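You operate a simulated robot arm through the tools that you are given. There is no shell and no other tool. Be economical: measure what you need, move in short steps, check, and stop when the job is done.

You run a simulated robot arm. Do the job below in one go: nothing can be reset, and whatever is moved stays where it is left.

JOB
Put things in order on the steel bench. At the end: the yellow tyre chalk is in the small grey bucket; the yellow dessert pot stands on top of the green wiping block; the orange grease brush stands where the white rubber packer stood; the white rubber packer stands where the yellow dessert pot stood; whatever was shut is shut again. Leave all else as you found it, and nothing knocked over.

It is judged by the outcome, as a careful person would: the job done as asked, and still so three seconds after it is handed in. It fails if anything else is knocked over, pushed out of place, dropped, spilled or broken.

ROBOT AND FRAMES
A 6-joint arm with a two-finger parallel gripper, fixed in place. Base frame: the origin is at the foot of the arm, x ahead of it, y to its left, z up; the work surface is at about z = 90. Readings come in cm, rad, newtons and seconds.
With the tool pointing down near the work surface it reaches from about 24 to 66 cm from the base axis. Its first joint turns from -1.152 to 1.152 rad. Payload 2.9 kg.
Tool frame: the origin (TCP) lies between the finger pads and is the grasp point; the fingertips stand 3 cm ahead of it; z points along the fingers, y is the line along which they close. Largest opening 11 cm; finger width 2, thickness 1; the body of the gripper, 4.8 by 11.2 cm, starts 5.5 cm behind the TCP.
Orientation is that of the tool frame in the base frame, as a unit quaternion [w, x, y, z]. With the fingers straight down and closing along the base's y, the tool's x points along the base's -x, its y along +y and its z along -z.

CONTROLS
- The arm moves only by the tool send_rows. Its argument "steps" is a list of rows, each a list of 7 numbers: the shift along the tool's x, y, z in units of 50 mm (1.0 is 50 mm), then the turn, a rotation vector about the tool's x, y, z in units of 5 degrees (1.0 is 5 degrees), then the finger opening in cm, from 0 to 11. In form: [[x, y, z, wx, wy, wz, hand], ...]. A call has 1 to 20 rows; each row shifts and turns the commanded pose from where the row before left it, along the tool's axes as they then stand. A call with a number of a shift or a turn outside -1 to 1 is refused whole. Each row takes 0.2 s and may step no farther than 5 cm and 0.15 rad from the row before; otherwise, or with a gripper value out of range, the whole call is refused. A pose out of reach is approached as far as the arm can. The call stops where the force on the tool passes 40 N (or 10 N more than at its start, if that is more) or the arm is blocked; 0.2 s more then pass. The fingers move at their own pace (about 10.8 cm/s each) and stop on an object; they squeeze with about 26 N. The grip force told is the motor's: it shows also when the fingers shut on nothing. Time passes only in rows, and 0.2 s behind the last, so rows that do not move let the fingers close. It gives the time, the measured TCP pose, the force on the tool (base axes), the opening and the grip force at its end, in the units of the frame above (readings bear some noise).
- Cameras (640 x 400 px; columns grow to the right, rows downward): "scene" is fixed at [9.36, 44.26, 140.26]; the picture's right is [-0.64, -0.77, 0.00], its down [-0.30, 0.25, -0.92] and it looks along [0.71, -0.59, -0.40] (base axes); focal length 214 px, centre (320, 200). "wrist" rides on the gripper at [7.2, 1.7, -10.3] in the tool frame; the picture's right is [-0.23, 0.97, 0.00], its down [-0.76, -0.18, -0.62] and it looks along [-0.61, -0.14, 0.78] (tool axes); focal length 222 px, centre (320, 200). There is no depth. A picture from a camera that has moved, and an enlarged one, comes with that camera's place and axes in the base frame and with its lens.
- snapshot(camera): a new picture of that camera. It takes no simulated time.
- close_up(camera, box): a new picture of the part [left, top, right, bottom] of that camera's present view, enlarged. It takes no simulated time.
- finish_job(): hands the job in; it is judged then, once.

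Go step by step. Nothing tells you positions but the pictures and the camera data: compare them with the known pose of the tool, close in by small moves and look again before you grip or let go. The budget is 120 turns and 76 pictures, counting those below and the enlarged ones. Unless the task says otherwise, let go and move clear before handing in, and close with one line.

The tools are called after "Request:" as name(argument=value, ...) on one line, values as JSON. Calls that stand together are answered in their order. send_rows: Moves the arm, as the interface text tells. Its arguments: {"type":"object","properties":{"steps":{"type":"array"}},"required":["steps"]} The other tools are called the same way: snapshot (camera) takes a picture; close_up (camera, box) takes an enlarged picture of a part of a camera's view; finish_job () hands the job in.

At the start:

```text
time_s: 0.0
position: [33.32, 19.85, 131.09]
tcp_rot: [0.001, 0.0, 1.0, 0.0]
contact_force: [0.2, 0.0, -0.3]
opening: 10.98
grip_force: 0.2
```

scene: 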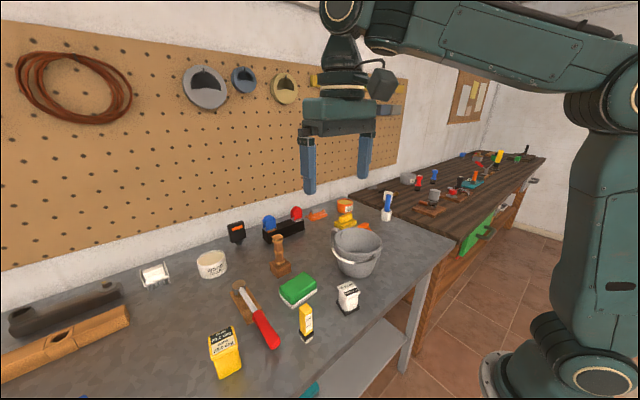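
wrist: 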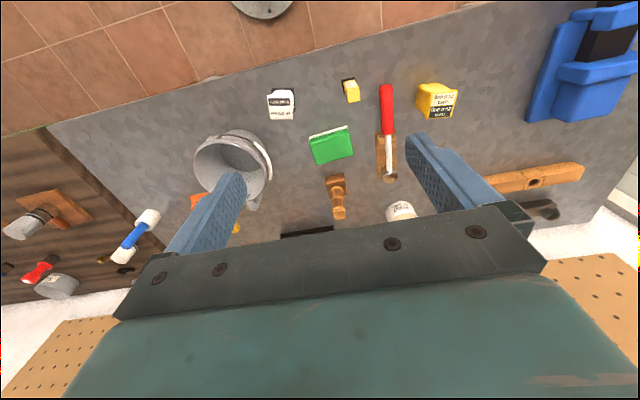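

I see a bench with a bucket, green block, small yellow items and more. I'll enlarge parts of the view to identify the objects.

Request:
close_up(camera="scene", box=[200, 180, 440, 330])

Request:
close_up(camera="scene", box=[180, 260, 380, 390])

Request:
close_up(camera="wrist", box=[180, 60, 500, 260])

```text
2.67 times, centred on (320, 255) of scene
camera zoom: at [9.36, 44.26, 140.26], right [-0.64, -0.77, 0.0], down [-0.3, 0.25, -0.92], along [0.71, -0.59, -0.4], focal length 572 px, centre (320, 53)
```

zoom: 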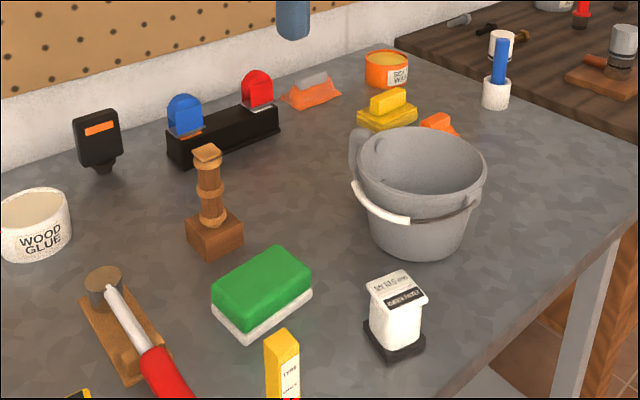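

```text
3.08 times, centred on (280, 325) of scene
camera zoom: at [9.36, 44.26, 140.26], right [-0.64, -0.77, 0.0], down [-0.3, 0.25, -0.92], along [0.71, -0.59, -0.4], focal length 660 px, centre (443, -185)
```

zoom: 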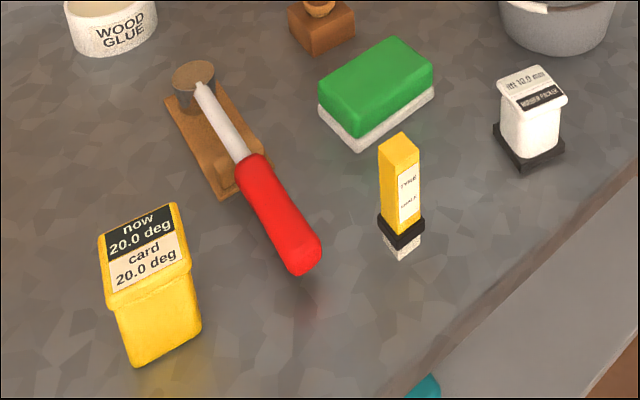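

```text
2.00 times, centred on (340, 160) of wrist
camera zoom: at [26.02, 21.65, 141.53], right [0.23, 0.97, 0.0], down [0.76, -0.18, 0.62], along [0.61, -0.14, -0.78], focal length 444 px, centre (280, 280)
```

zoom: 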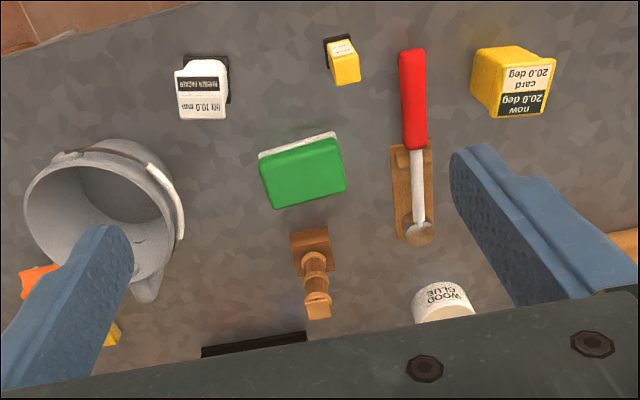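

The labels matter and there are several orange/yellow things behind the bucket; I'll zoom in harder.

Request:
close_up(camera="scene", box=[290, 190, 400, 260])

Request:
close_up(camera="scene", box=[330, 275, 370, 320])

Request:
close_up(camera="scene", box=[195, 310, 255, 385])

Request:
close_up(camera="scene", box=[285, 290, 335, 350])

Request:
close_up(camera="scene", box=[360, 140, 560, 260])

```text
5.71 times, centred on (345, 225) of scene
camera zoom: at [9.36, 44.26, 140.26], right [-0.64, -0.77, 0.0], down [-0.3, 0.25, -0.92], along [0.71, -0.59, -0.4], focal length 1226 px, centre (177, 57)
```

zoom: 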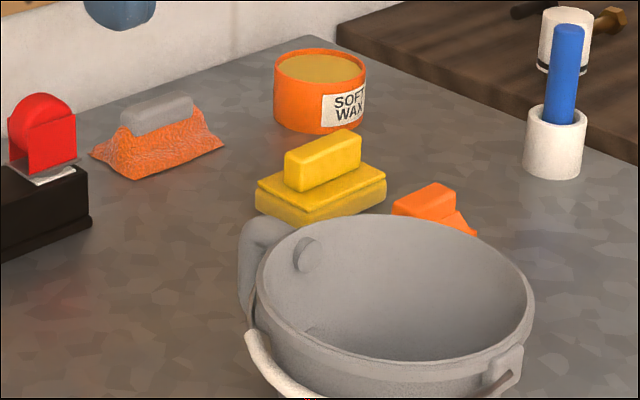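

```text
8.89 times, centred on (350, 298) of scene
camera zoom: at [9.36, 44.26, 140.26], right [-0.64, -0.77, 0.0], down [-0.3, 0.25, -0.92], along [0.71, -0.59, -0.4], focal length 1906 px, centre (53, -667)
```

zoom: 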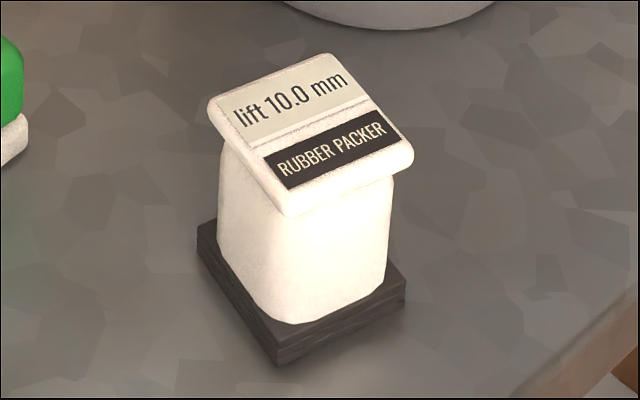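

```text
5.33 times, centred on (225, 348) of scene
camera zoom: at [9.36, 44.26, 140.26], right [-0.64, -0.77, 0.0], down [-0.3, 0.25, -0.92], along [0.71, -0.59, -0.4], focal length 1144 px, centre (827, -587)
```

zoom: 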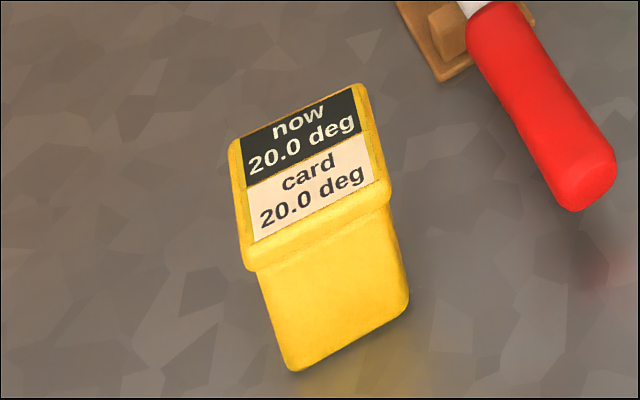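

```text
6.67 times, centred on (310, 320) of scene
camera zoom: at [9.36, 44.26, 140.26], right [-0.64, -0.77, 0.0], down [-0.3, 0.25, -0.92], along [0.71, -0.59, -0.4], focal length 1430 px, centre (387, -600)
```

zoom: 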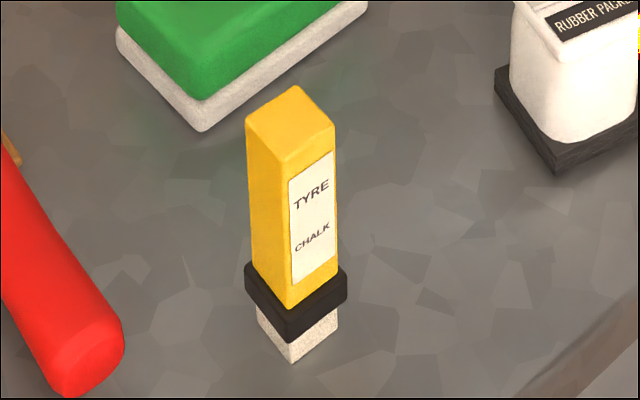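

```text
3.20 times, centred on (460, 200) of scene
camera zoom: at [9.36, 44.26, 140.26], right [-0.64, -0.77, 0.0], down [-0.3, 0.25, -0.92], along [0.71, -0.59, -0.4], focal length 686 px, centre (-128, 200)
```

zoom: 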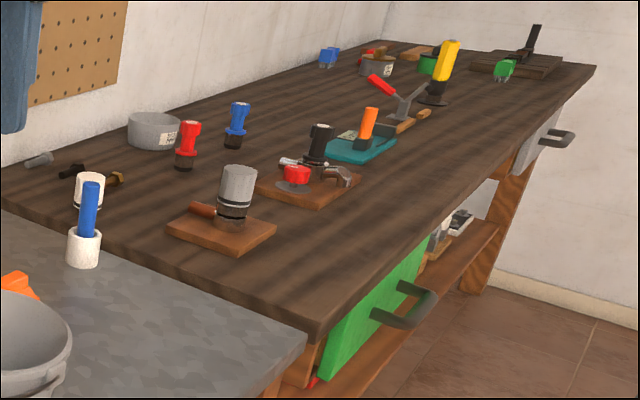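

I need a better look at the orange things behind the bucket (roughly x 59, y -22). I'll move the arm high above and look down with the wrist camera.

Request:
send_rows(steps=[[-0.4, -0.9, 0, 0, 0, 0, 11], [-0.4, -0.9, 0, 0, 0, 0, 11], [-0.4, -0.9, 0, 0, 0, 0, 11], [-0.4, -0.9, 0, 0, 0, 0, 11], [-0.4, -0.9, 0, 0, 0, 0, 11], [-0.4, -0.9, 0, 0, 0, 0, 11], [-0.4, -0.9, 0, 0, 0, 0, 11], [-0.3, -0.5, 0, 0, 0, 0, 11]])

Request:
snapshot(camera="wrist")

Request:
snapshot(camera="scene")

```text
time_s: 1.7
position: [48.26, -12.6, 130.85]
tcp_rot: [0.011, 0.006, 1.0, -0.002]
contact_force: [12.2, -2.8, -16.3]
opening: 10.98
grip_force: 0.1
out of reach, approached as far as the arm can: row 8
stopped in row 8: the force on the tool passed its limit (the readings are from after the stop); the commanded pose is now the measured one
```

```text
65 pictures are left
camera wrist: at [40.67, -10.65, 141.2], right [0.24, 0.97, 0.0], down [0.75, -0.18, 0.64], along [0.62, -0.15, -0.77], focal length 222 px, centre (320, 200)
```

wrist: 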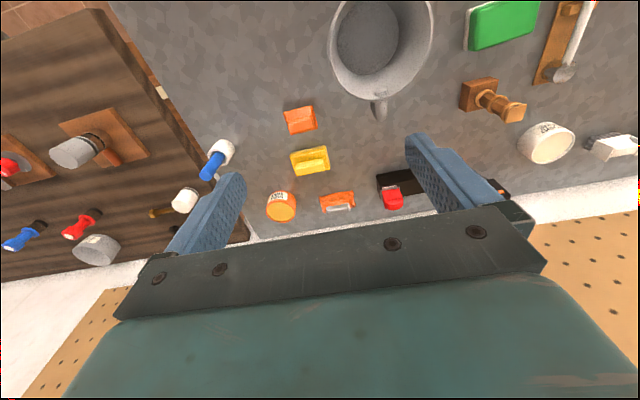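

```text
64 pictures are left
```

scene: 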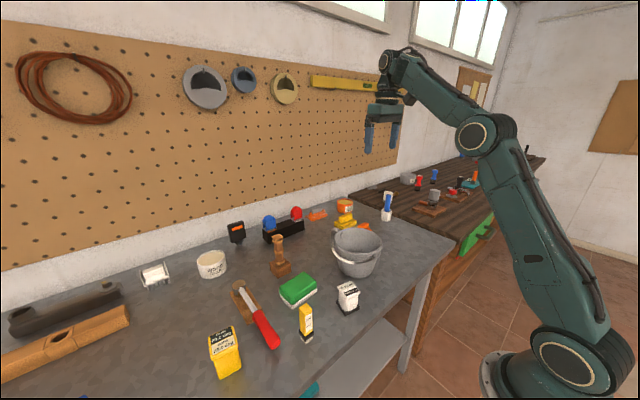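

The reach limit stopped me, nothing touched. I'll enlarge the orange and yellow things here.

Request:
close_up(camera="wrist", box=[255, 90, 375, 225])

Request:
close_up(camera="wrist", box=[310, 0, 450, 130])

```text
2.96 times, centred on (315, 158) of wrist
camera zoom: at [40.67, -10.65, 141.2], right [0.24, 0.97, 0.0], down [0.75, -0.18, 0.64], along [0.62, -0.15, -0.77], focal length 658 px, centre (335, 326)
```

zoom: 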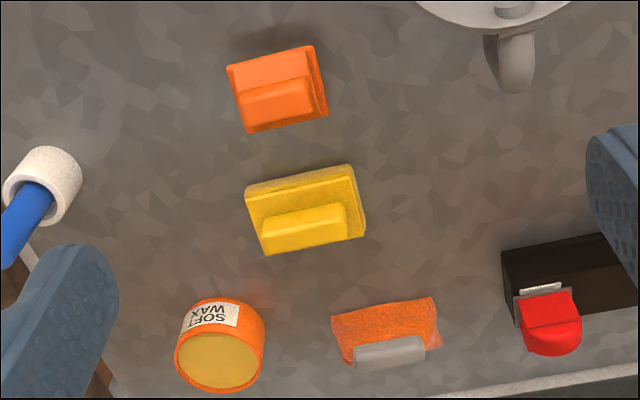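

```text
3.08 times, centred on (380, 65) of wrist
camera zoom: at [40.67, -10.65, 141.2], right [0.24, 0.97, 0.0], down [0.75, -0.18, 0.64], along [0.62, -0.15, -0.77], focal length 684 px, centre (135, 615)
```

zoom: 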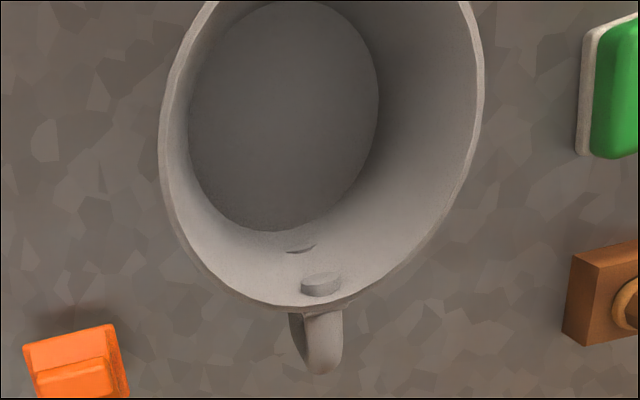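

The orange block with a handle near the bucket looks like a brush; I'll check the other candidates, including the black holder, white box and the dark bench.

Request:
close_up(camera="scene", box=[130, 210, 330, 300])

Request:
close_up(camera="scene", box=[440, 145, 550, 215])

Request:
close_up(camera="scene", box=[340, 195, 380, 235])

```text
3.20 times, centred on (230, 255) of scene
camera zoom: at [9.36, 44.26, 140.26], right [-0.64, -0.77, 0.0], down [-0.3, 0.25, -0.92], along [0.71, -0.59, -0.4], focal length 686 px, centre (608, 24)
```

zoom: 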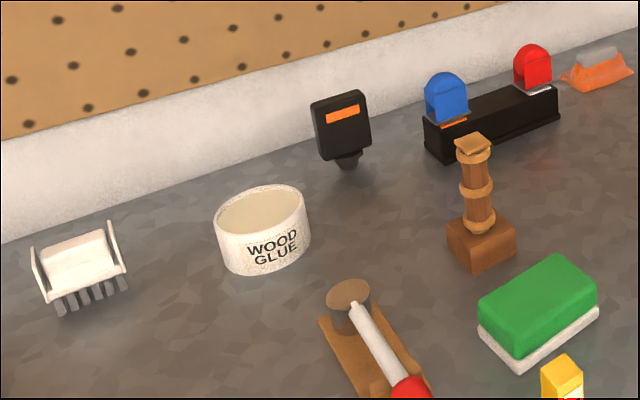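

```text
5.71 times, centred on (495, 180) of scene
camera zoom: at [9.36, 44.26, 140.26], right [-0.64, -0.77, 0.0], down [-0.3, 0.25, -0.92], along [0.71, -0.59, -0.4], focal length 1226 px, centre (-680, 314)
```

zoom: 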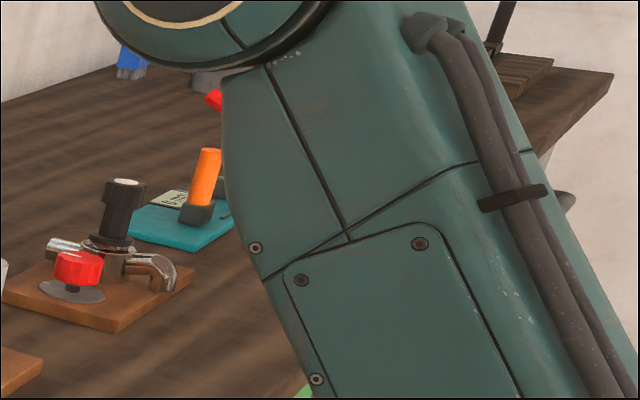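

```text
10.00 times, centred on (360, 215) of scene
camera zoom: at [9.36, 44.26, 140.26], right [-0.64, -0.77, 0.0], down [-0.3, 0.25, -0.92], along [0.71, -0.59, -0.4], focal length 2145 px, centre (-80, 50)
```

zoom: 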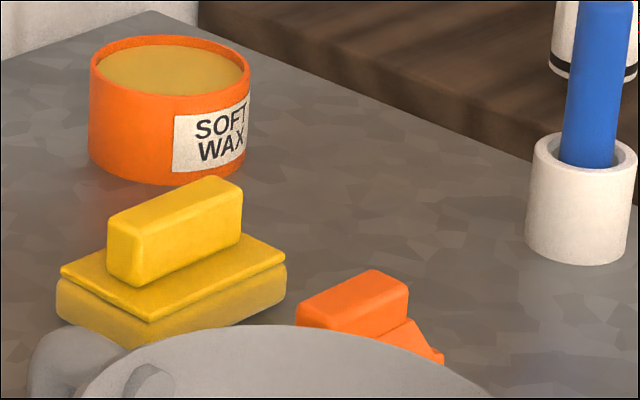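

The white comb and orange pieces need a closer look. I'll lower the camera to the near side of the orange pieces.

Request:
send_rows(steps=[[0.15, -0.47, 0.8, 0, 0, 0, 11], [0.15, -0.47, 0.8, 0, 0, 0, 11], [0.15, -0.47, 0.8, 0, 0, 0, 11], [0.15, -0.47, 0.8, 0, 0, 0, 11]])

Request:
snapshot(camera="wrist")

```text
time_s: 2.7
position: [45.35, -21.99, 114.92]
tcp_rot: [0.01, 0.006, 1.0, -0.001]
contact_force: [0.3, -0.3, 0.2]
opening: 10.98
grip_force: 0.0
```

```text
58 pictures are left
camera wrist: at [37.79, -20.15, 125.12], right [0.24, 0.97, 0.0], down [0.75, -0.18, 0.64], along [0.62, -0.15, -0.77], focal length 222 px, centre (320, 200)
```

wrist: 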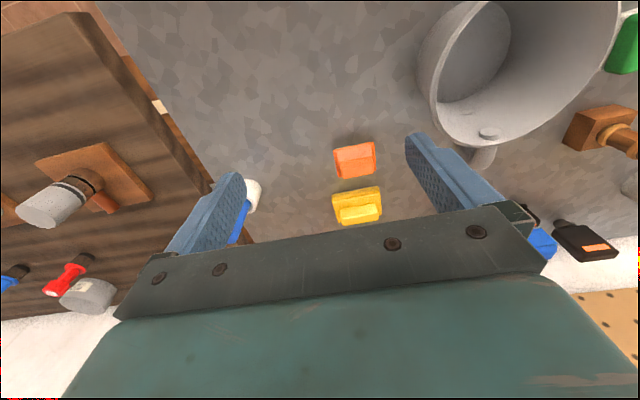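

Request:
close_up(camera="wrist", box=[300, 125, 410, 235])

```text
3.64 times, centred on (355, 180) of wrist
camera zoom: at [37.79, -20.15, 125.12], right [0.24, 0.97, 0.0], down [0.75, -0.18, 0.64], along [0.62, -0.15, -0.77], focal length 808 px, centre (193, 273)
```

zoom: 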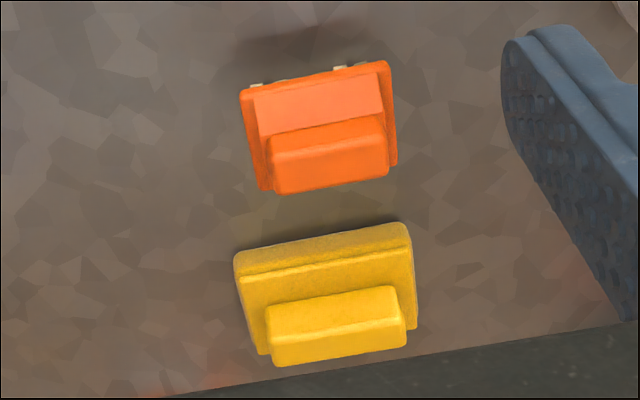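

The orange piece has bristle tips below it, so that is the grease brush, at about (56, -19). Next I go to look at the chalk from close by.

Request:
send_rows(steps=[[0.27, 0.87, -0.1, 0, 0, 0, 11], [0.27, 0.87, 0, 0, 0, 0, 11], [0.27, 0.87, 0, 0, 0, 0, 11], [0.27, 0.87, 0, 0, 0, 0, 11], [0.27, 0.87, 0, 0, 0, 0, 11], [0.27, 0.87, 0, 0, 0, 0, 11], [0.27, 0.87, 0, 0, 0, 0, 11], [0.27, 0.87, 0, 0, 0, 0, 11], [0.27, 0.87, 0, 0, 0, 0, 11], [0.27, 0.87, 0, 0, 0, 0, 11], [0.27, 0.87, 0, 0, 0, 0, 11]])

Request:
snapshot(camera="wrist")

Request:
snapshot(camera="scene")

```text
time_s: 5.1
position: [30.93, 26.17, 114.91]
tcp_rot: [0.01, 0.007, 1.0, -0.002]
contact_force: [0.1, 0.1, 0.8]
opening: 10.98
grip_force: 0.1
```

```text
56 pictures are left
camera wrist: at [23.47, 28.02, 125.25], right [0.24, 0.97, 0.0], down [0.75, -0.19, 0.64], along [0.62, -0.15, -0.77], focal length 222 px, centre (320, 200)
```

wrist: 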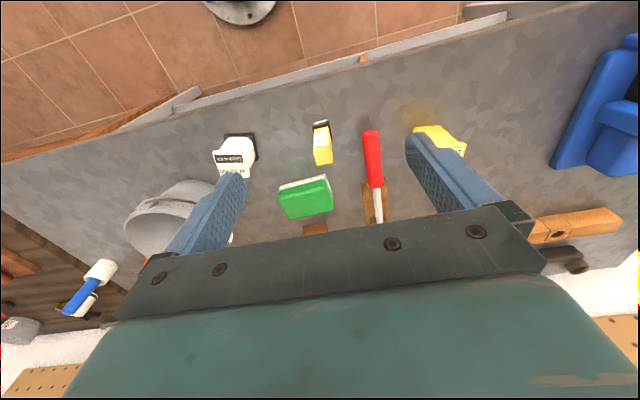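

```text
55 pictures are left
```

scene: 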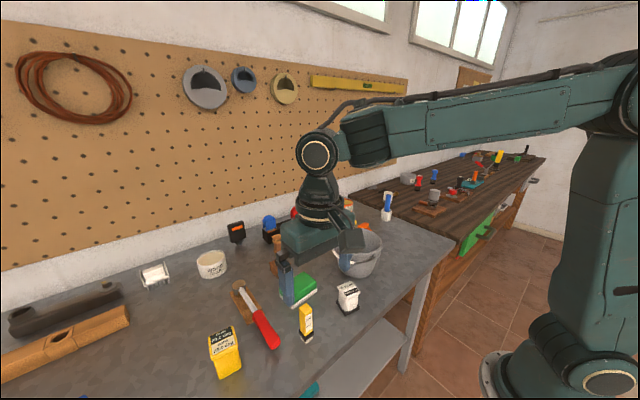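

I'll enlarge the chalk, packer, block and pot for accurate positions.

Request:
close_up(camera="wrist", box=[200, 100, 360, 220])

Request:
close_up(camera="wrist", box=[300, 110, 480, 240])

```text
3.33 times, centred on (280, 160) of wrist
camera zoom: at [23.47, 28.02, 125.25], right [0.24, 0.97, 0.0], down [0.75, -0.19, 0.64], along [0.62, -0.15, -0.77], focal length 740 px, centre (453, 333)
```

zoom: 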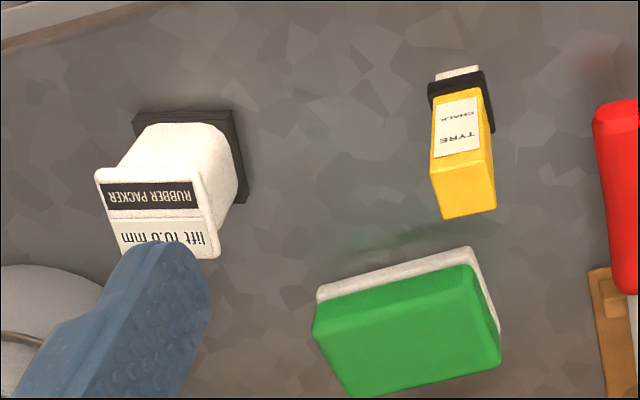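

```text
3.08 times, centred on (390, 175) of wrist
camera zoom: at [23.47, 28.02, 125.25], right [0.24, 0.97, 0.0], down [0.75, -0.19, 0.64], along [0.62, -0.15, -0.77], focal length 684 px, centre (105, 277)
```

zoom: 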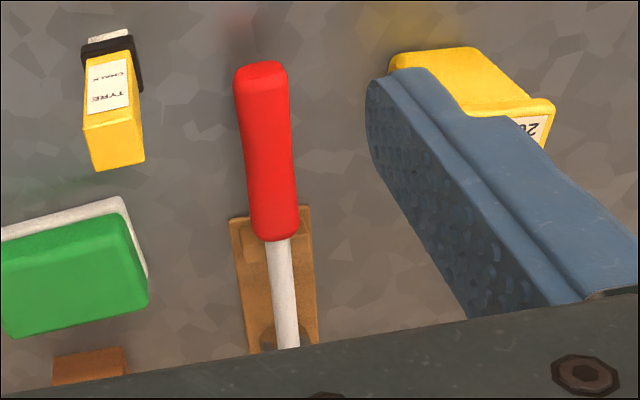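

The chalk stands square to the axes at about (36.6, 25.4), top near z 100.7; the red handle is close at y 31-34, so I'll use a narrower opening. I go above it and check.

Request:
send_rows(steps=[[-0.567, -0.077, 0, 0, 0.23, -0.16, 5], [-0.567, -0.077, 0, 0, 0, 0, 5], [0, 0, 0.9, 0, 0, 0, 5], [0, 0, 0.8, 0, 0, 0, 5], [0, 0, 0, 0, 0, 0, 5]])

Request:
snapshot(camera="wrist")

Request:
close_up(camera="scene", box=[240, 230, 400, 360])

```text
time_s: 6.3
position: [36.8, 25.28, 106.5]
tcp_rot: [-0.001, -0.001, 1.0, -0.002]
contact_force: [0.5, 0.0, -1.0]
opening: 4.99
grip_force: 0.0
```

```text
52 pictures are left
camera wrist: at [29.44, 27.04, 116.95], right [0.23, 0.97, 0.0], down [0.76, -0.17, 0.62], along [0.61, -0.14, -0.78], focal length 222 px, centre (320, 200)
```

wrist: 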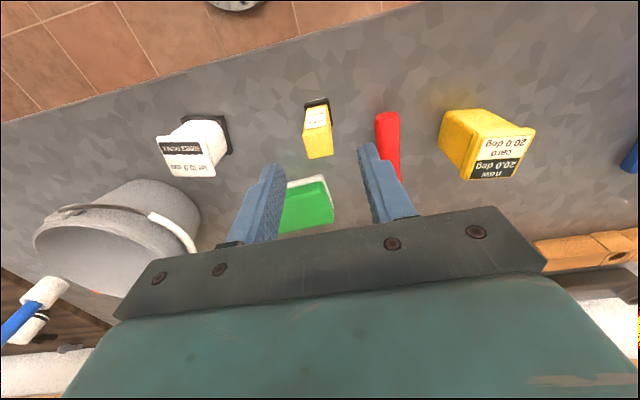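

```text
3.08 times, centred on (320, 295) of scene
camera zoom: at [9.36, 44.26, 140.26], right [-0.64, -0.77, 0.0], down [-0.3, 0.25, -0.92], along [0.71, -0.59, -0.4], focal length 660 px, centre (320, -92)
```

zoom: 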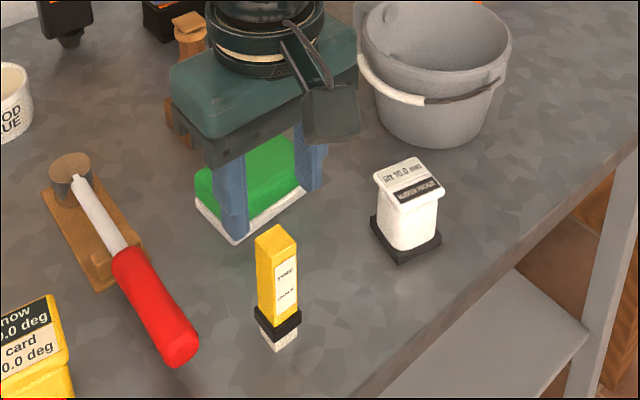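

Gripper and chalk line up by both cameras. I descend and grip with the TCP at about z 97.5.

Request:
send_rows(steps=[[0, 0, 0.9, 0, 0, 0, 5], [0, 0, 0.9, 0, 0, 0, 5], [0, 0, 0, 0, 0, 0, 5], [0, 0, 0, 0, 0, 0, 1.5], [0, 0, 0, 0, 0, 0, 1.5], [0, 0, 0, 0, 0, 0, 1.5]])

Request:
close_up(camera="scene", box=[240, 230, 400, 360])

```text
time_s: 7.7
position: [36.56, 25.18, 97.55]
tcp_rot: [-0.001, -0.001, 1.0, -0.002]
contact_force: [0.3, -0.2, -1.0]
opening: 2.49
grip_force: 26.3
```

```text
3.08 times, centred on (320, 295) of scene
camera zoom: at [9.36, 44.26, 140.26], right [-0.64, -0.77, 0.0], down [-0.3, 0.25, -0.92], along [0.71, -0.59, -0.4], focal length 660 px, centre (320, -92)
```

zoom: 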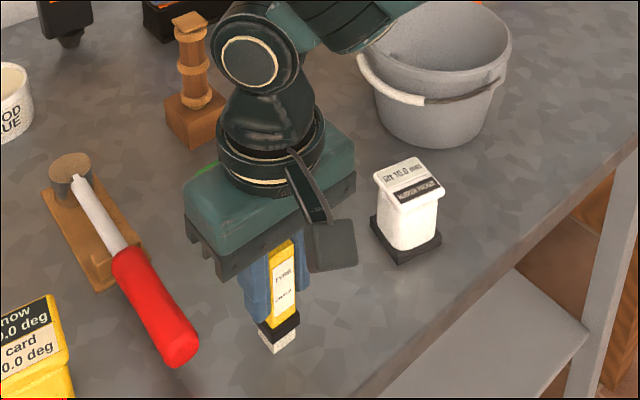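

Chalk gripped (opening 2.5). Bucket floor centre is about (46, -2.5), rim z about 102. I lift and carry it over the bucket.

Request:
send_rows(steps=[[0, 0, -0.5, 0, 0, 0, 1.5], [0, 0, -0.9, 0, 0, 0, 1.5], [0, 0, -0.9, 0, 0, 0, 1.5], [0, 0, -0.9, 0, 0, 0, 1.5], [0, 0, -0.8, 0, 0, 0, 1.5], [-0.307, -0.917, 0, 0, 0, 0, 1.5], [-0.307, -0.917, 0, 0, 0, 0, 1.5], [-0.307, -0.917, 0, 0, 0, 0, 1.5], [-0.307, -0.917, 0, 0, 0, 0, 1.5], [-0.307, -0.917, 0, 0, 0, 0, 1.5], [-0.307, -0.917, 0, 0, 0, 0, 1.5], [0, 0, 0, 0, 0, 0, 1.5]])

Request:
snapshot(camera="wrist")

Request:
close_up(camera="scene", box=[260, 160, 460, 310])

```text
time_s: 10.3
position: [45.92, -2.21, 117.64]
tcp_rot: [-0.001, 0.0, 1.0, -0.002]
contact_force: [0.3, 0.6, -1.2]
opening: 2.49
grip_force: 25.7
```

```text
49 pictures are left
camera wrist: at [38.68, -0.48, 128.08], right [0.22, 0.97, 0.0], down [0.76, -0.17, 0.62], along [0.61, -0.14, -0.78], focal length 222 px, centre (320, 200)
```

wrist: 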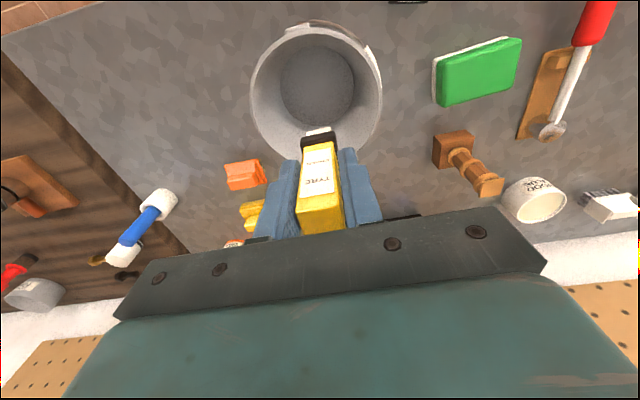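

```text
2.67 times, centred on (360, 235) of scene
camera zoom: at [9.36, 44.26, 140.26], right [-0.64, -0.77, 0.0], down [-0.3, 0.25, -0.92], along [0.71, -0.59, -0.4], focal length 572 px, centre (213, 107)
```

zoom: 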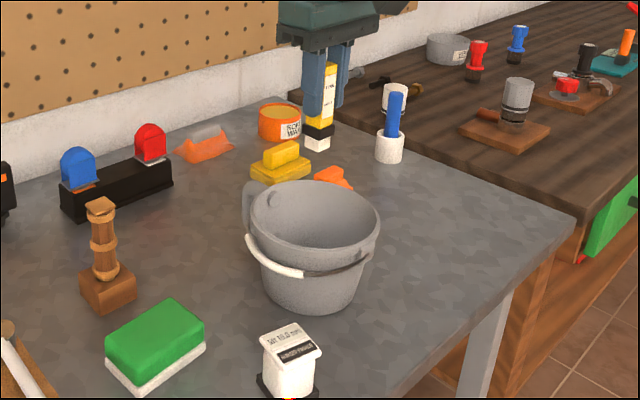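

The chalk is right above the bucket centre. I lower it to near the floor of the bucket.

Request:
send_rows(steps=[[0, 0, 0.8, 0, 0, 0, 1.5], [0, 0, 0.8, 0, 0, 0, 1.5], [0, 0, 0.8, 0, 0, 0, 1.5], [0, 0, 0.6, 0, 0, 0, 1.5], [0, 0, 0.4, 0, 0, 0, 1.5], [0, 0, 0.2, 0, 0, 0, 1.5], [0, 0, 0, 0, 0, 0, 1.5]])

Request:
close_up(camera="scene", box=[260, 160, 460, 310])

```text
time_s: 11.9
position: [45.88, -2.34, 99.51]
tcp_rot: [0.0, 0.0, 1.0, -0.001]
contact_force: [0.1, 0.4, -0.3]
opening: 2.51
grip_force: 26.1
```

```text
2.67 times, centred on (360, 235) of scene
camera zoom: at [9.36, 44.26, 140.26], right [-0.64, -0.77, 0.0], down [-0.3, 0.25, -0.92], along [0.71, -0.59, -0.4], focal length 572 px, centre (213, 107)
```

zoom: 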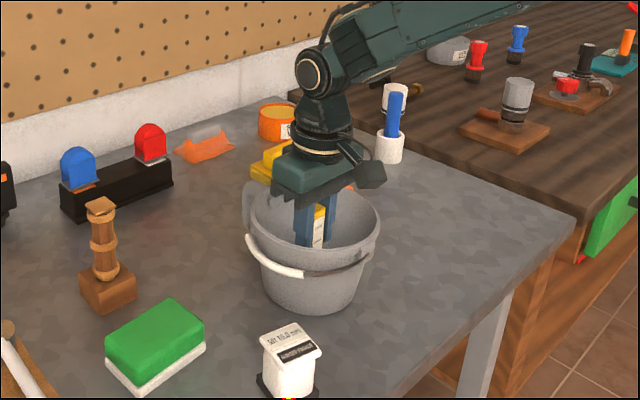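

It hangs just above the floor; I ease down until it touches.

Request:
send_rows(steps=[[0, 0, 0.06, 0, 0, 0, 1.5], [0, 0, 0.06, 0, 0, 0, 1.5], [0, 0, 0, 0, 0, 0, 1.5]])

```text
time_s: 12.7
position: [45.77, -2.32, 99.03]
tcp_rot: [-0.001, 0.0, 1.0, -0.001]
contact_force: [-0.8, 0.5, 0.4]
opening: 2.52
grip_force: 26.1
```

Request:
send_rows(steps=[[0, 0, 0.04, 0, 0, 0, 1.5], [0, 0, 0.04, 0, 0, 0, 1.5], [0, 0, 0, 0, 0, 0, 1.5]])

```text
time_s: 13.5
position: [45.89, -2.33, 98.71]
tcp_rot: [-0.001, -0.002, 1.0, -0.002]
contact_force: [-0.1, -1.1, 0.9]
opening: 2.49
grip_force: 26.5
```

The gap is now a few millimetres at most. I let go and rise straight up.

Request:
send_rows(steps=[[0, 0, 0.04, 0, 0, 0, 1.5], [0, 0, 0, 0, 0, 0, 3.2], [0, 0, 0, 0, 0, 0, 4.5], [0, 0, -0.3, 0, 0, 0, 4.5], [0, 0, -0.8, 0, 0, 0, 4.5], [0, 0, -0.9, 0, 0, 0, 4.5], [0, 0, -0.9, 0, 0, 0, 4.5], [0, 0, -0.8, 0, 0, 0, 4.5]])

Request:
snapshot(camera="wrist")

```text
time_s: 15.3
position: [45.95, -2.29, 117.07]
tcp_rot: [-0.001, 0.0, 1.0, -0.001]
contact_force: [-0.2, -0.1, 0.4]
opening: 4.5
grip_force: 0.2
```

```text
46 pictures are left
camera wrist: at [38.67, -0.41, 127.46], right [0.23, 0.97, 0.0], down [0.76, -0.17, 0.62], along [0.61, -0.14, -0.78], focal length 222 px, centre (320, 200)
```

wrist: 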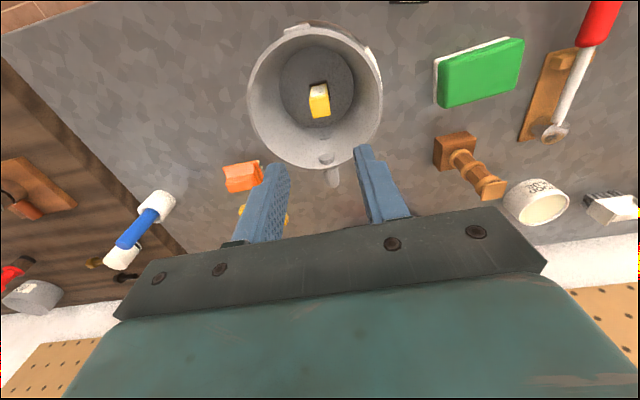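

The chalk stands in the bucket. Now over to the dessert pot for a close view.

Request:
send_rows(steps=[[0.311, 0.93, 0, 0, 0, 0, 10], [0.311, 0.93, 0, 0, 0, 0, 10], [0.311, 0.93, 0, 0, 0, 0, 10], [0.311, 0.93, 0, 0, 0, 0, 10], [0.311, 0.93, 0, 0, 0, 0, 10], [0.311, 0.93, 0, 0, 0, 0, 10], [0.311, 0.93, 0, 0, 0, 0, 10], [0.311, 0.93, 0, 0, 0, 0, 10], [0.311, 0.93, 0, 0, 0, 0, 10], [0, 0, 0, 0, 0, 0, 10]])

Request:
close_up(camera="wrist", box=[170, 80, 470, 270])

```text
time_s: 17.5
position: [31.61, 39.47, 116.85]
tcp_rot: [-0.001, -0.001, 1.0, -0.002]
contact_force: [-0.2, -0.4, -0.2]
opening: 9.98
grip_force: 0.1
```

```text
2.11 times, centred on (320, 175) of wrist
camera zoom: at [24.35, 41.36, 127.24], right [0.23, 0.97, 0.0], down [0.76, -0.17, 0.62], along [0.61, -0.14, -0.78], focal length 468 px, centre (320, 253)
```

zoom: 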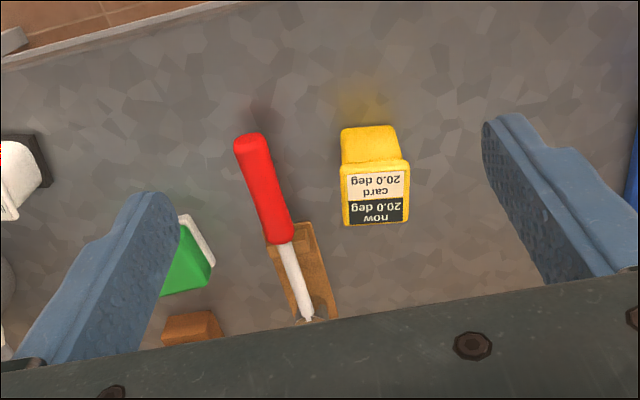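

Pot lid centre is about (42.3, 41.2), top z about 98.8, turned about -8 degrees. I go above it, turned to match, opening 8.

Request:
send_rows(steps=[[-0.535, 0.0865, 0.44, 0, 0, 0, 8], [-0.535, 0.0865, 0.44, 0, 0, 0, 8], [-0.535, 0.0865, 0.44, 0, 0, 0, 8], [-0.535, 0.0865, 0.44, 0, 0, 0.77, 8], [0, 0, 0, 0, 0, 0.77, 8], [0, 0, 0, 0, 0, 0, 8]])

Request:
snapshot(camera="wrist")

Request:
close_up(camera="scene", box=[160, 250, 340, 390])

```text
time_s: 18.9
position: [42.47, 41.23, 108.0]
tcp_rot: [-0.001, 0.066, 0.998, -0.001]
contact_force: [-0.6, -0.3, 0.0]
opening: 8.01
grip_force: 0.1
```

```text
44 pictures are left
camera wrist: at [35.51, 44.06, 118.39], right [0.35, 0.94, 0.0], down [0.73, -0.28, 0.62], along [0.58, -0.22, -0.78], focal length 222 px, centre (320, 200)
```

wrist: 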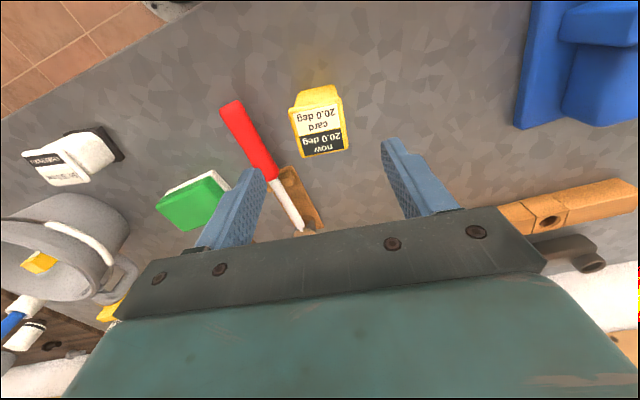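

```text
2.86 times, centred on (250, 320) of scene
camera zoom: at [9.36, 44.26, 140.26], right [-0.64, -0.77, 0.0], down [-0.3, 0.25, -0.92], along [0.71, -0.59, -0.4], focal length 613 px, centre (520, -143)
```

zoom: 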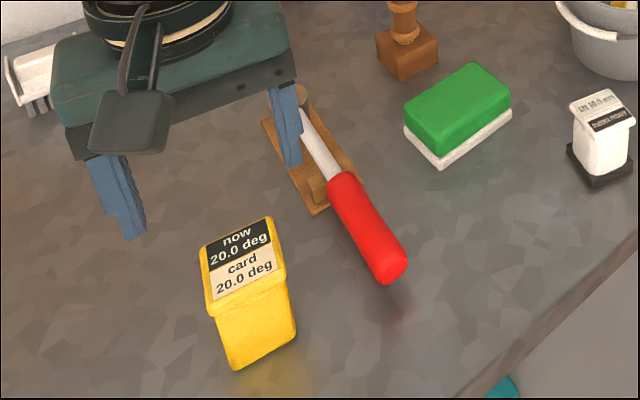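

Aligned within about 3 mm; I correct that, descend to z about 97 and grip.

Request:
send_rows(steps=[[0, 0.05, 0.7, 0, 0, 0, 8], [0, 0, 0.8, 0, 0, 0, 8], [0, 0, 0.7, 0, 0, 0, 8], [0, 0, 0, 0, 0, 0, 8], [0, 0, 0, 0, 0, 0, 6], [0, 0, 0, 0, 0, 0, 3.5], [0, 0, 0, 0, 0, 0, 3.5], [0, 0, 0, 0, 0, 0, 3.5]])

Request:
close_up(camera="scene", box=[160, 250, 340, 390])

```text
time_s: 20.7
position: [42.38, 41.53, 97.02]
tcp_rot: [-0.002, 0.066, 0.998, -0.001]
contact_force: [0.5, 0.5, 0.0]
opening: 4.97
grip_force: 25.8
```

```text
2.86 times, centred on (250, 320) of scene
camera zoom: at [9.36, 44.26, 140.26], right [-0.64, -0.77, 0.0], down [-0.3, 0.25, -0.92], along [0.71, -0.59, -0.4], focal length 613 px, centre (520, -143)
```

zoom: 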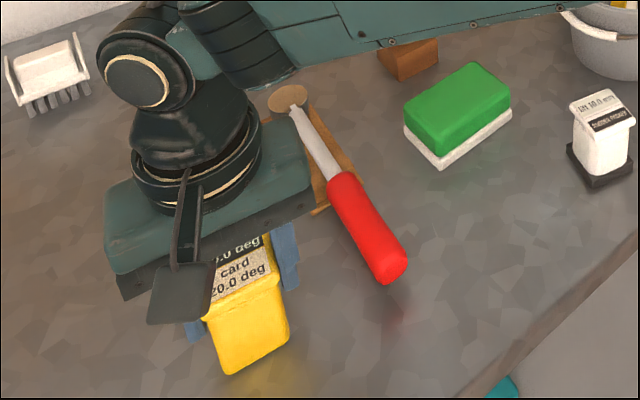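

Pot gripped. The green block is centred near (48.4, 19.6) with top at about z 94. I lift the pot and carry it above the block.

Request:
send_rows(steps=[[0, 0, -0.4, 0, 0, 0, 3.5], [0, 0, -0.9, 0, 0, 0, 3.5], [0, 0, -0.9, 0, 0, 0, 3.5], [0, 0, -0.9, 0, 0, -0.77, 3.5], [0, 0, 0, 0, 0, -0.77, 3.5], [-0.24, -0.876, 0, 0, 0, 0, 3.5], [-0.24, -0.876, 0, 0, 0, 0, 3.5], [-0.24, -0.876, 0, 0, 0, 0, 3.5], [-0.24, -0.876, 0, 0, 0, 0, 3.5], [-0.24, -0.876, 0, 0, 0, 0, 3.5], [0, 0, 0, 0, 0, 0, 3.5]])

Request:
snapshot(camera="wrist")

Request:
close_up(camera="scene", box=[180, 190, 380, 340])

```text
time_s: 23.1
position: [48.56, 19.61, 112.53]
tcp_rot: [-0.001, -0.001, 1.0, -0.001]
contact_force: [-0.5, 0.0, -2.2]
opening: 4.95
grip_force: 25.9
```

```text
41 pictures are left
camera wrist: at [41.34, 21.37, 122.94], right [0.22, 0.97, 0.0], down [0.76, -0.17, 0.62], along [0.61, -0.14, -0.78], focal length 222 px, centre (320, 200)
```

wrist: 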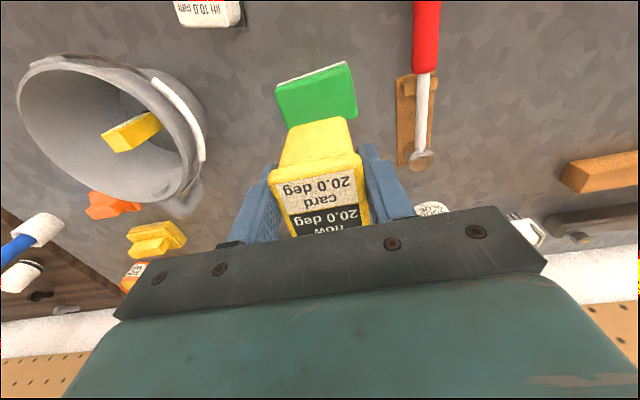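

```text
2.67 times, centred on (280, 265) of scene
camera zoom: at [9.36, 44.26, 140.26], right [-0.64, -0.77, 0.0], down [-0.3, 0.25, -0.92], along [0.71, -0.59, -0.4], focal length 572 px, centre (427, 27)
```

zoom: 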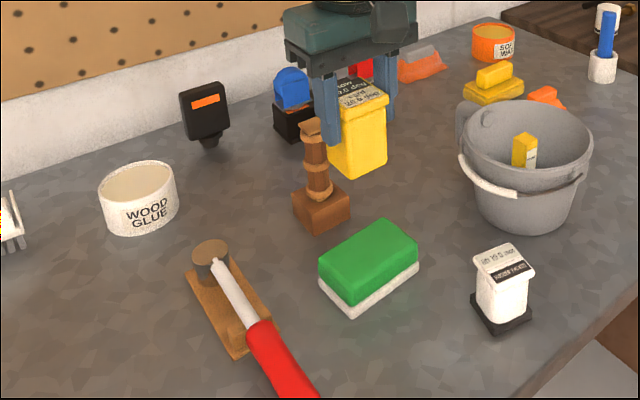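

Lined up over the block. I lower to just above the block and look.

Request:
send_rows(steps=[[0, 0, 0.8, 0, 0, 0, 3.5], [0, 0, 0.8, 0, 0, 0, 3.5], [0, 0, 0.5, 0, 0, 0, 3.5], [0, 0, 0, 0, 0, 0, 3.5]])

Request:
close_up(camera="scene", box=[240, 240, 360, 330])

Request:
close_up(camera="wrist", box=[220, 40, 420, 240])

```text
time_s: 24.1
position: [48.59, 19.64, 101.95]
tcp_rot: [0.0, 0.0, 1.0, -0.002]
contact_force: [0.4, -0.5, -1.2]
opening: 4.94
grip_force: 25.9
```

```text
4.44 times, centred on (300, 285) of scene
camera zoom: at [9.36, 44.26, 140.26], right [-0.64, -0.77, 0.0], down [-0.3, 0.25, -0.92], along [0.71, -0.59, -0.4], focal length 953 px, centre (409, -178)
```

zoom: 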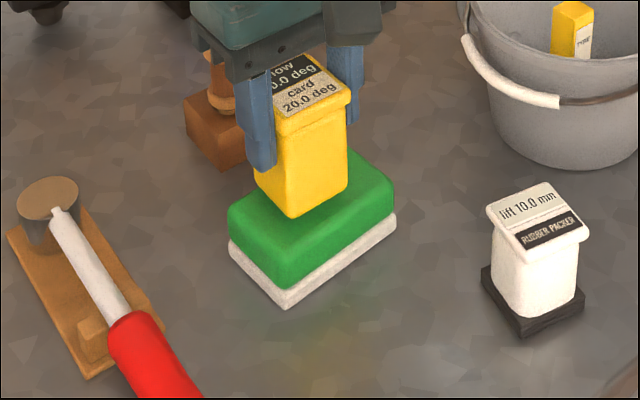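

```text
2.00 times, centred on (320, 140) of wrist
camera zoom: at [41.27, 21.42, 112.44], right [0.23, 0.97, 0.0], down [0.76, -0.17, 0.62], along [0.61, -0.14, -0.78], focal length 444 px, centre (320, 320)
```

zoom: 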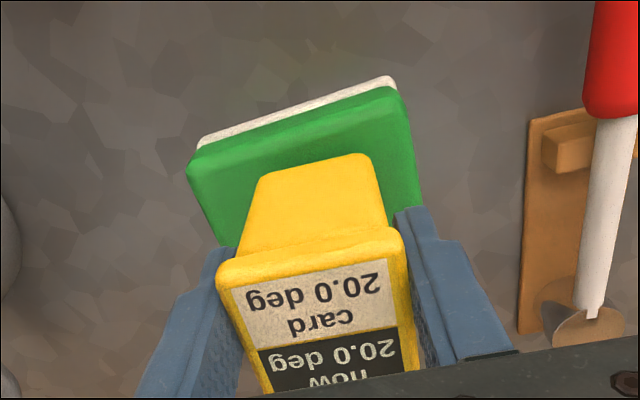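

The pot is nearly centred; a small correction of 3 mm, then I ease down onto the block until contact.

Request:
send_rows(steps=[[0.05, -0.06, 0, 0, 0, 0, 3.5], [0, 0, 0.08, 0, 0, 0, 3.5], [0, 0, 0.06, 0, 0, 0, 3.5], [0, 0, 0, 0, 0, 0, 3.5]])

Request:
close_up(camera="scene", box=[270, 260, 330, 320])

```text
time_s: 25.1
position: [48.18, 19.29, 101.44]
tcp_rot: [-0.001, -0.001, 1.0, -0.001]
contact_force: [0.0, -1.1, 4.5]
opening: 4.94
grip_force: 25.7
```

```text
6.67 times, centred on (300, 290) of scene
camera zoom: at [9.35, 44.26, 140.26], right [-0.64, -0.77, 0.0], down [-0.3, 0.25, -0.92], along [0.71, -0.59, -0.4], focal length 1430 px, centre (453, -400)
```

zoom: 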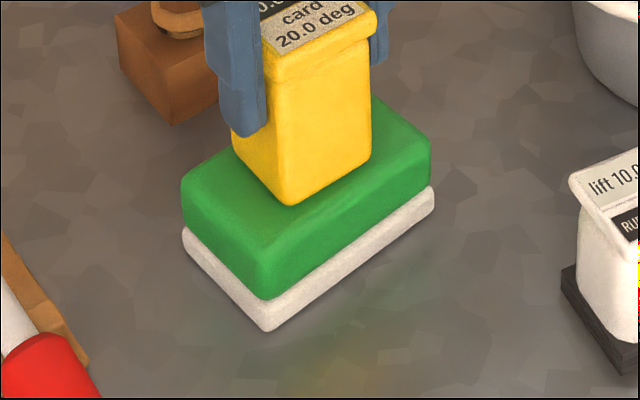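

Contact felt (4.5 N) and the pot sits in the middle of the block. I release gently and rise.

Request:
send_rows(steps=[[0, 0, 0.03, 0, 0, 0, 3.5], [0, 0, 0, 0, 0, 0, 5.2], [0, 0, 0, 0, 0, 0, 6], [0, 0, 0, 0, 0, 0, 7], [0, 0, -0.3, 0, 0, 0, 7], [0, 0, -0.7, 0, 0, 0, 7], [0, 0, -0.9, 0, 0, 0, 7], [0, 0, -0.9, 0, 0, 0, 7], [0, 0, 0, 0, 0, 0, 7]])

Request:
snapshot(camera="wrist")

Request:
close_up(camera="scene", box=[240, 240, 380, 330])

```text
time_s: 27.1
position: [48.32, 19.28, 115.21]
tcp_rot: [-0.001, -0.001, 1.0, -0.001]
contact_force: [-0.4, 0.5, -0.7]
opening: 6.99
grip_force: 0.1
```

```text
36 pictures are left
camera wrist: at [41.09, 21.1, 125.6], right [0.23, 0.97, 0.0], down [0.76, -0.17, 0.62], along [0.61, -0.14, -0.78], focal length 222 px, centre (320, 200)
```

wrist: 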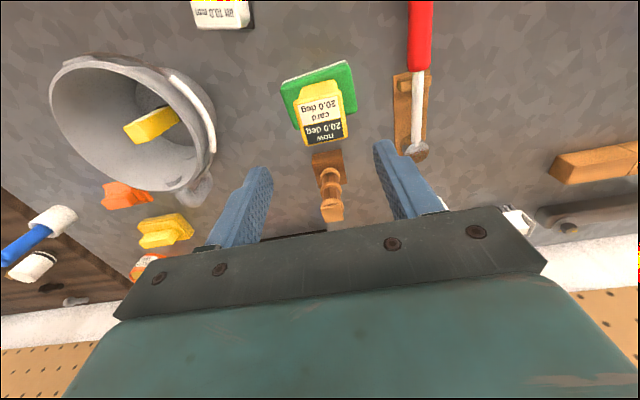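

```text
4.44 times, centred on (310, 285) of scene
camera zoom: at [9.36, 44.26, 140.26], right [-0.64, -0.77, 0.0], down [-0.3, 0.25, -0.92], along [0.71, -0.59, -0.4], focal length 953 px, centre (364, -178)
```

zoom: 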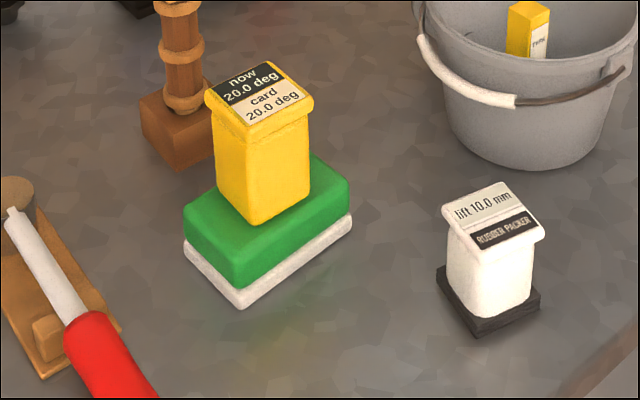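

Pot stands on the block. Next the white packer: I move to see it from close by.

Request:
send_rows(steps=[[0.86, -0.41, 0.1, 0, 0, 0, 9], [0.86, -0.41, 0.1, 0, 0, 0, 9], [0.86, -0.41, 0.1, 0, 0, 0, 9], [0.86, -0.41, 0.1, 0, 0, 0, 9], [0, 0, 0, 0, 0, 0, 9]])

Request:
close_up(camera="wrist", box=[210, 80, 430, 220])

```text
time_s: 28.3
position: [31.03, 11.08, 113.13]
tcp_rot: [-0.001, -0.001, 1.0, -0.002]
contact_force: [-0.7, -0.3, -0.6]
opening: 9.0
grip_force: 0.1
```

```text
2.86 times, centred on (320, 150) of wrist
camera zoom: at [23.77, 12.97, 123.65], right [0.23, 0.97, 0.0], down [0.76, -0.17, 0.62], along [0.61, -0.14, -0.78], focal length 635 px, centre (320, 343)
```

zoom: 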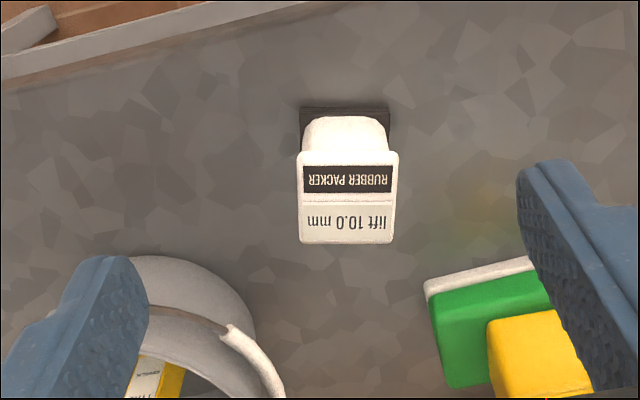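

The packer top is around (36.9, 11.3), z about 96.5, turned about -11.5 degrees. I go above it turned to match.

Request:
send_rows(steps=[[-0.587, 0.02, 0.3, 0, 0, 0, 8], [-0.587, 0.02, 0.3, 0, 0, 0, 8], [0, 0, 0.3, 0, 0, 0.8, 8], [0, 0, 0.3, 0, 0, 0.8, 8], [0, 0, 0, 0, 0, 0.7, 8], [0, 0, 0, 0, 0, 0, 8]])

Request:
close_up(camera="wrist", box=[210, 60, 430, 200])

Request:
close_up(camera="scene", box=[280, 240, 420, 330])

```text
time_s: 29.7
position: [37.02, 11.18, 107.17]
tcp_rot: [-0.001, 0.099, 0.995, -0.002]
contact_force: [0.6, 0.4, 0.1]
opening: 7.99
grip_force: 0.1
```

```text
2.86 times, centred on (320, 130) of wrist
camera zoom: at [30.18, 14.51, 117.65], right [0.42, 0.91, 0.0], down [0.71, -0.32, 0.62], along [0.56, -0.26, -0.78], focal length 635 px, centre (320, 400)
```

zoom: 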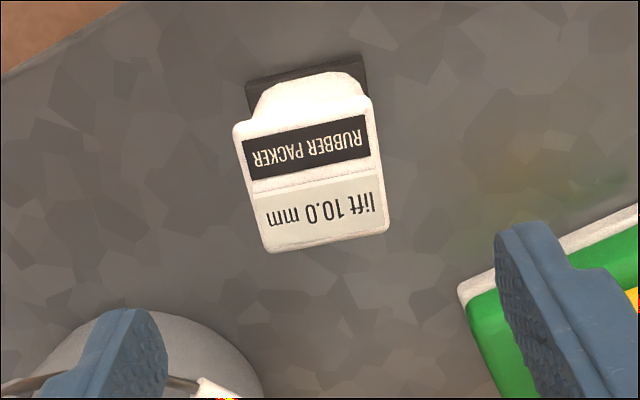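

```text
4.44 times, centred on (350, 285) of scene
camera zoom: at [9.36, 44.26, 140.26], right [-0.64, -0.77, 0.0], down [-0.3, 0.25, -0.92], along [0.71, -0.59, -0.4], focal length 953 px, centre (187, -178)
```

zoom: 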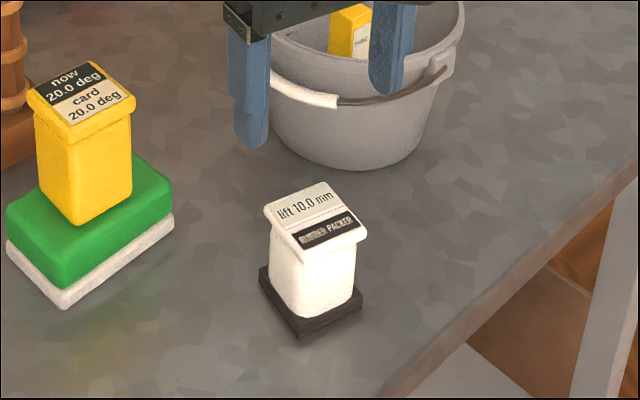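

Well centred. I shift 3 mm back and descend to z about 95.4, then grip.

Request:
send_rows(steps=[[0.06, 0, 0.7, 0, 0, 0, 8], [0, 0, 0.8, 0, 0, 0, 8], [0, 0, 0.6, 0, 0, 0, 8], [0, 0, 0.25, 0, 0, 0, 8], [0, 0, 0, 0, 0, 0, 8], [0, 0, 0, 0, 0, 0, 5], [0, 0, 0, 0, 0, 0, 3], [0, 0, 0, 0, 0, 0, 3], [0, 0, 0, 0, 0, 0, 3]])

Request:
close_up(camera="scene", box=[280, 240, 420, 330])

```text
time_s: 31.7
position: [36.74, 11.22, 95.52]
tcp_rot: [-0.001, 0.099, 0.995, -0.001]
contact_force: [-0.2, 0.0, 0.0]
opening: 4.48
grip_force: 26.1
```

```text
4.44 times, centred on (350, 285) of scene
camera zoom: at [9.36, 44.26, 140.26], right [-0.64, -0.77, 0.0], down [-0.3, 0.25, -0.92], along [0.71, -0.59, -0.4], focal length 953 px, centre (187, -178)
```

zoom: 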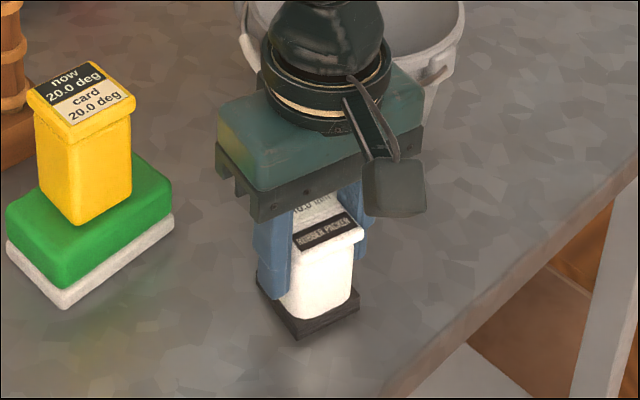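

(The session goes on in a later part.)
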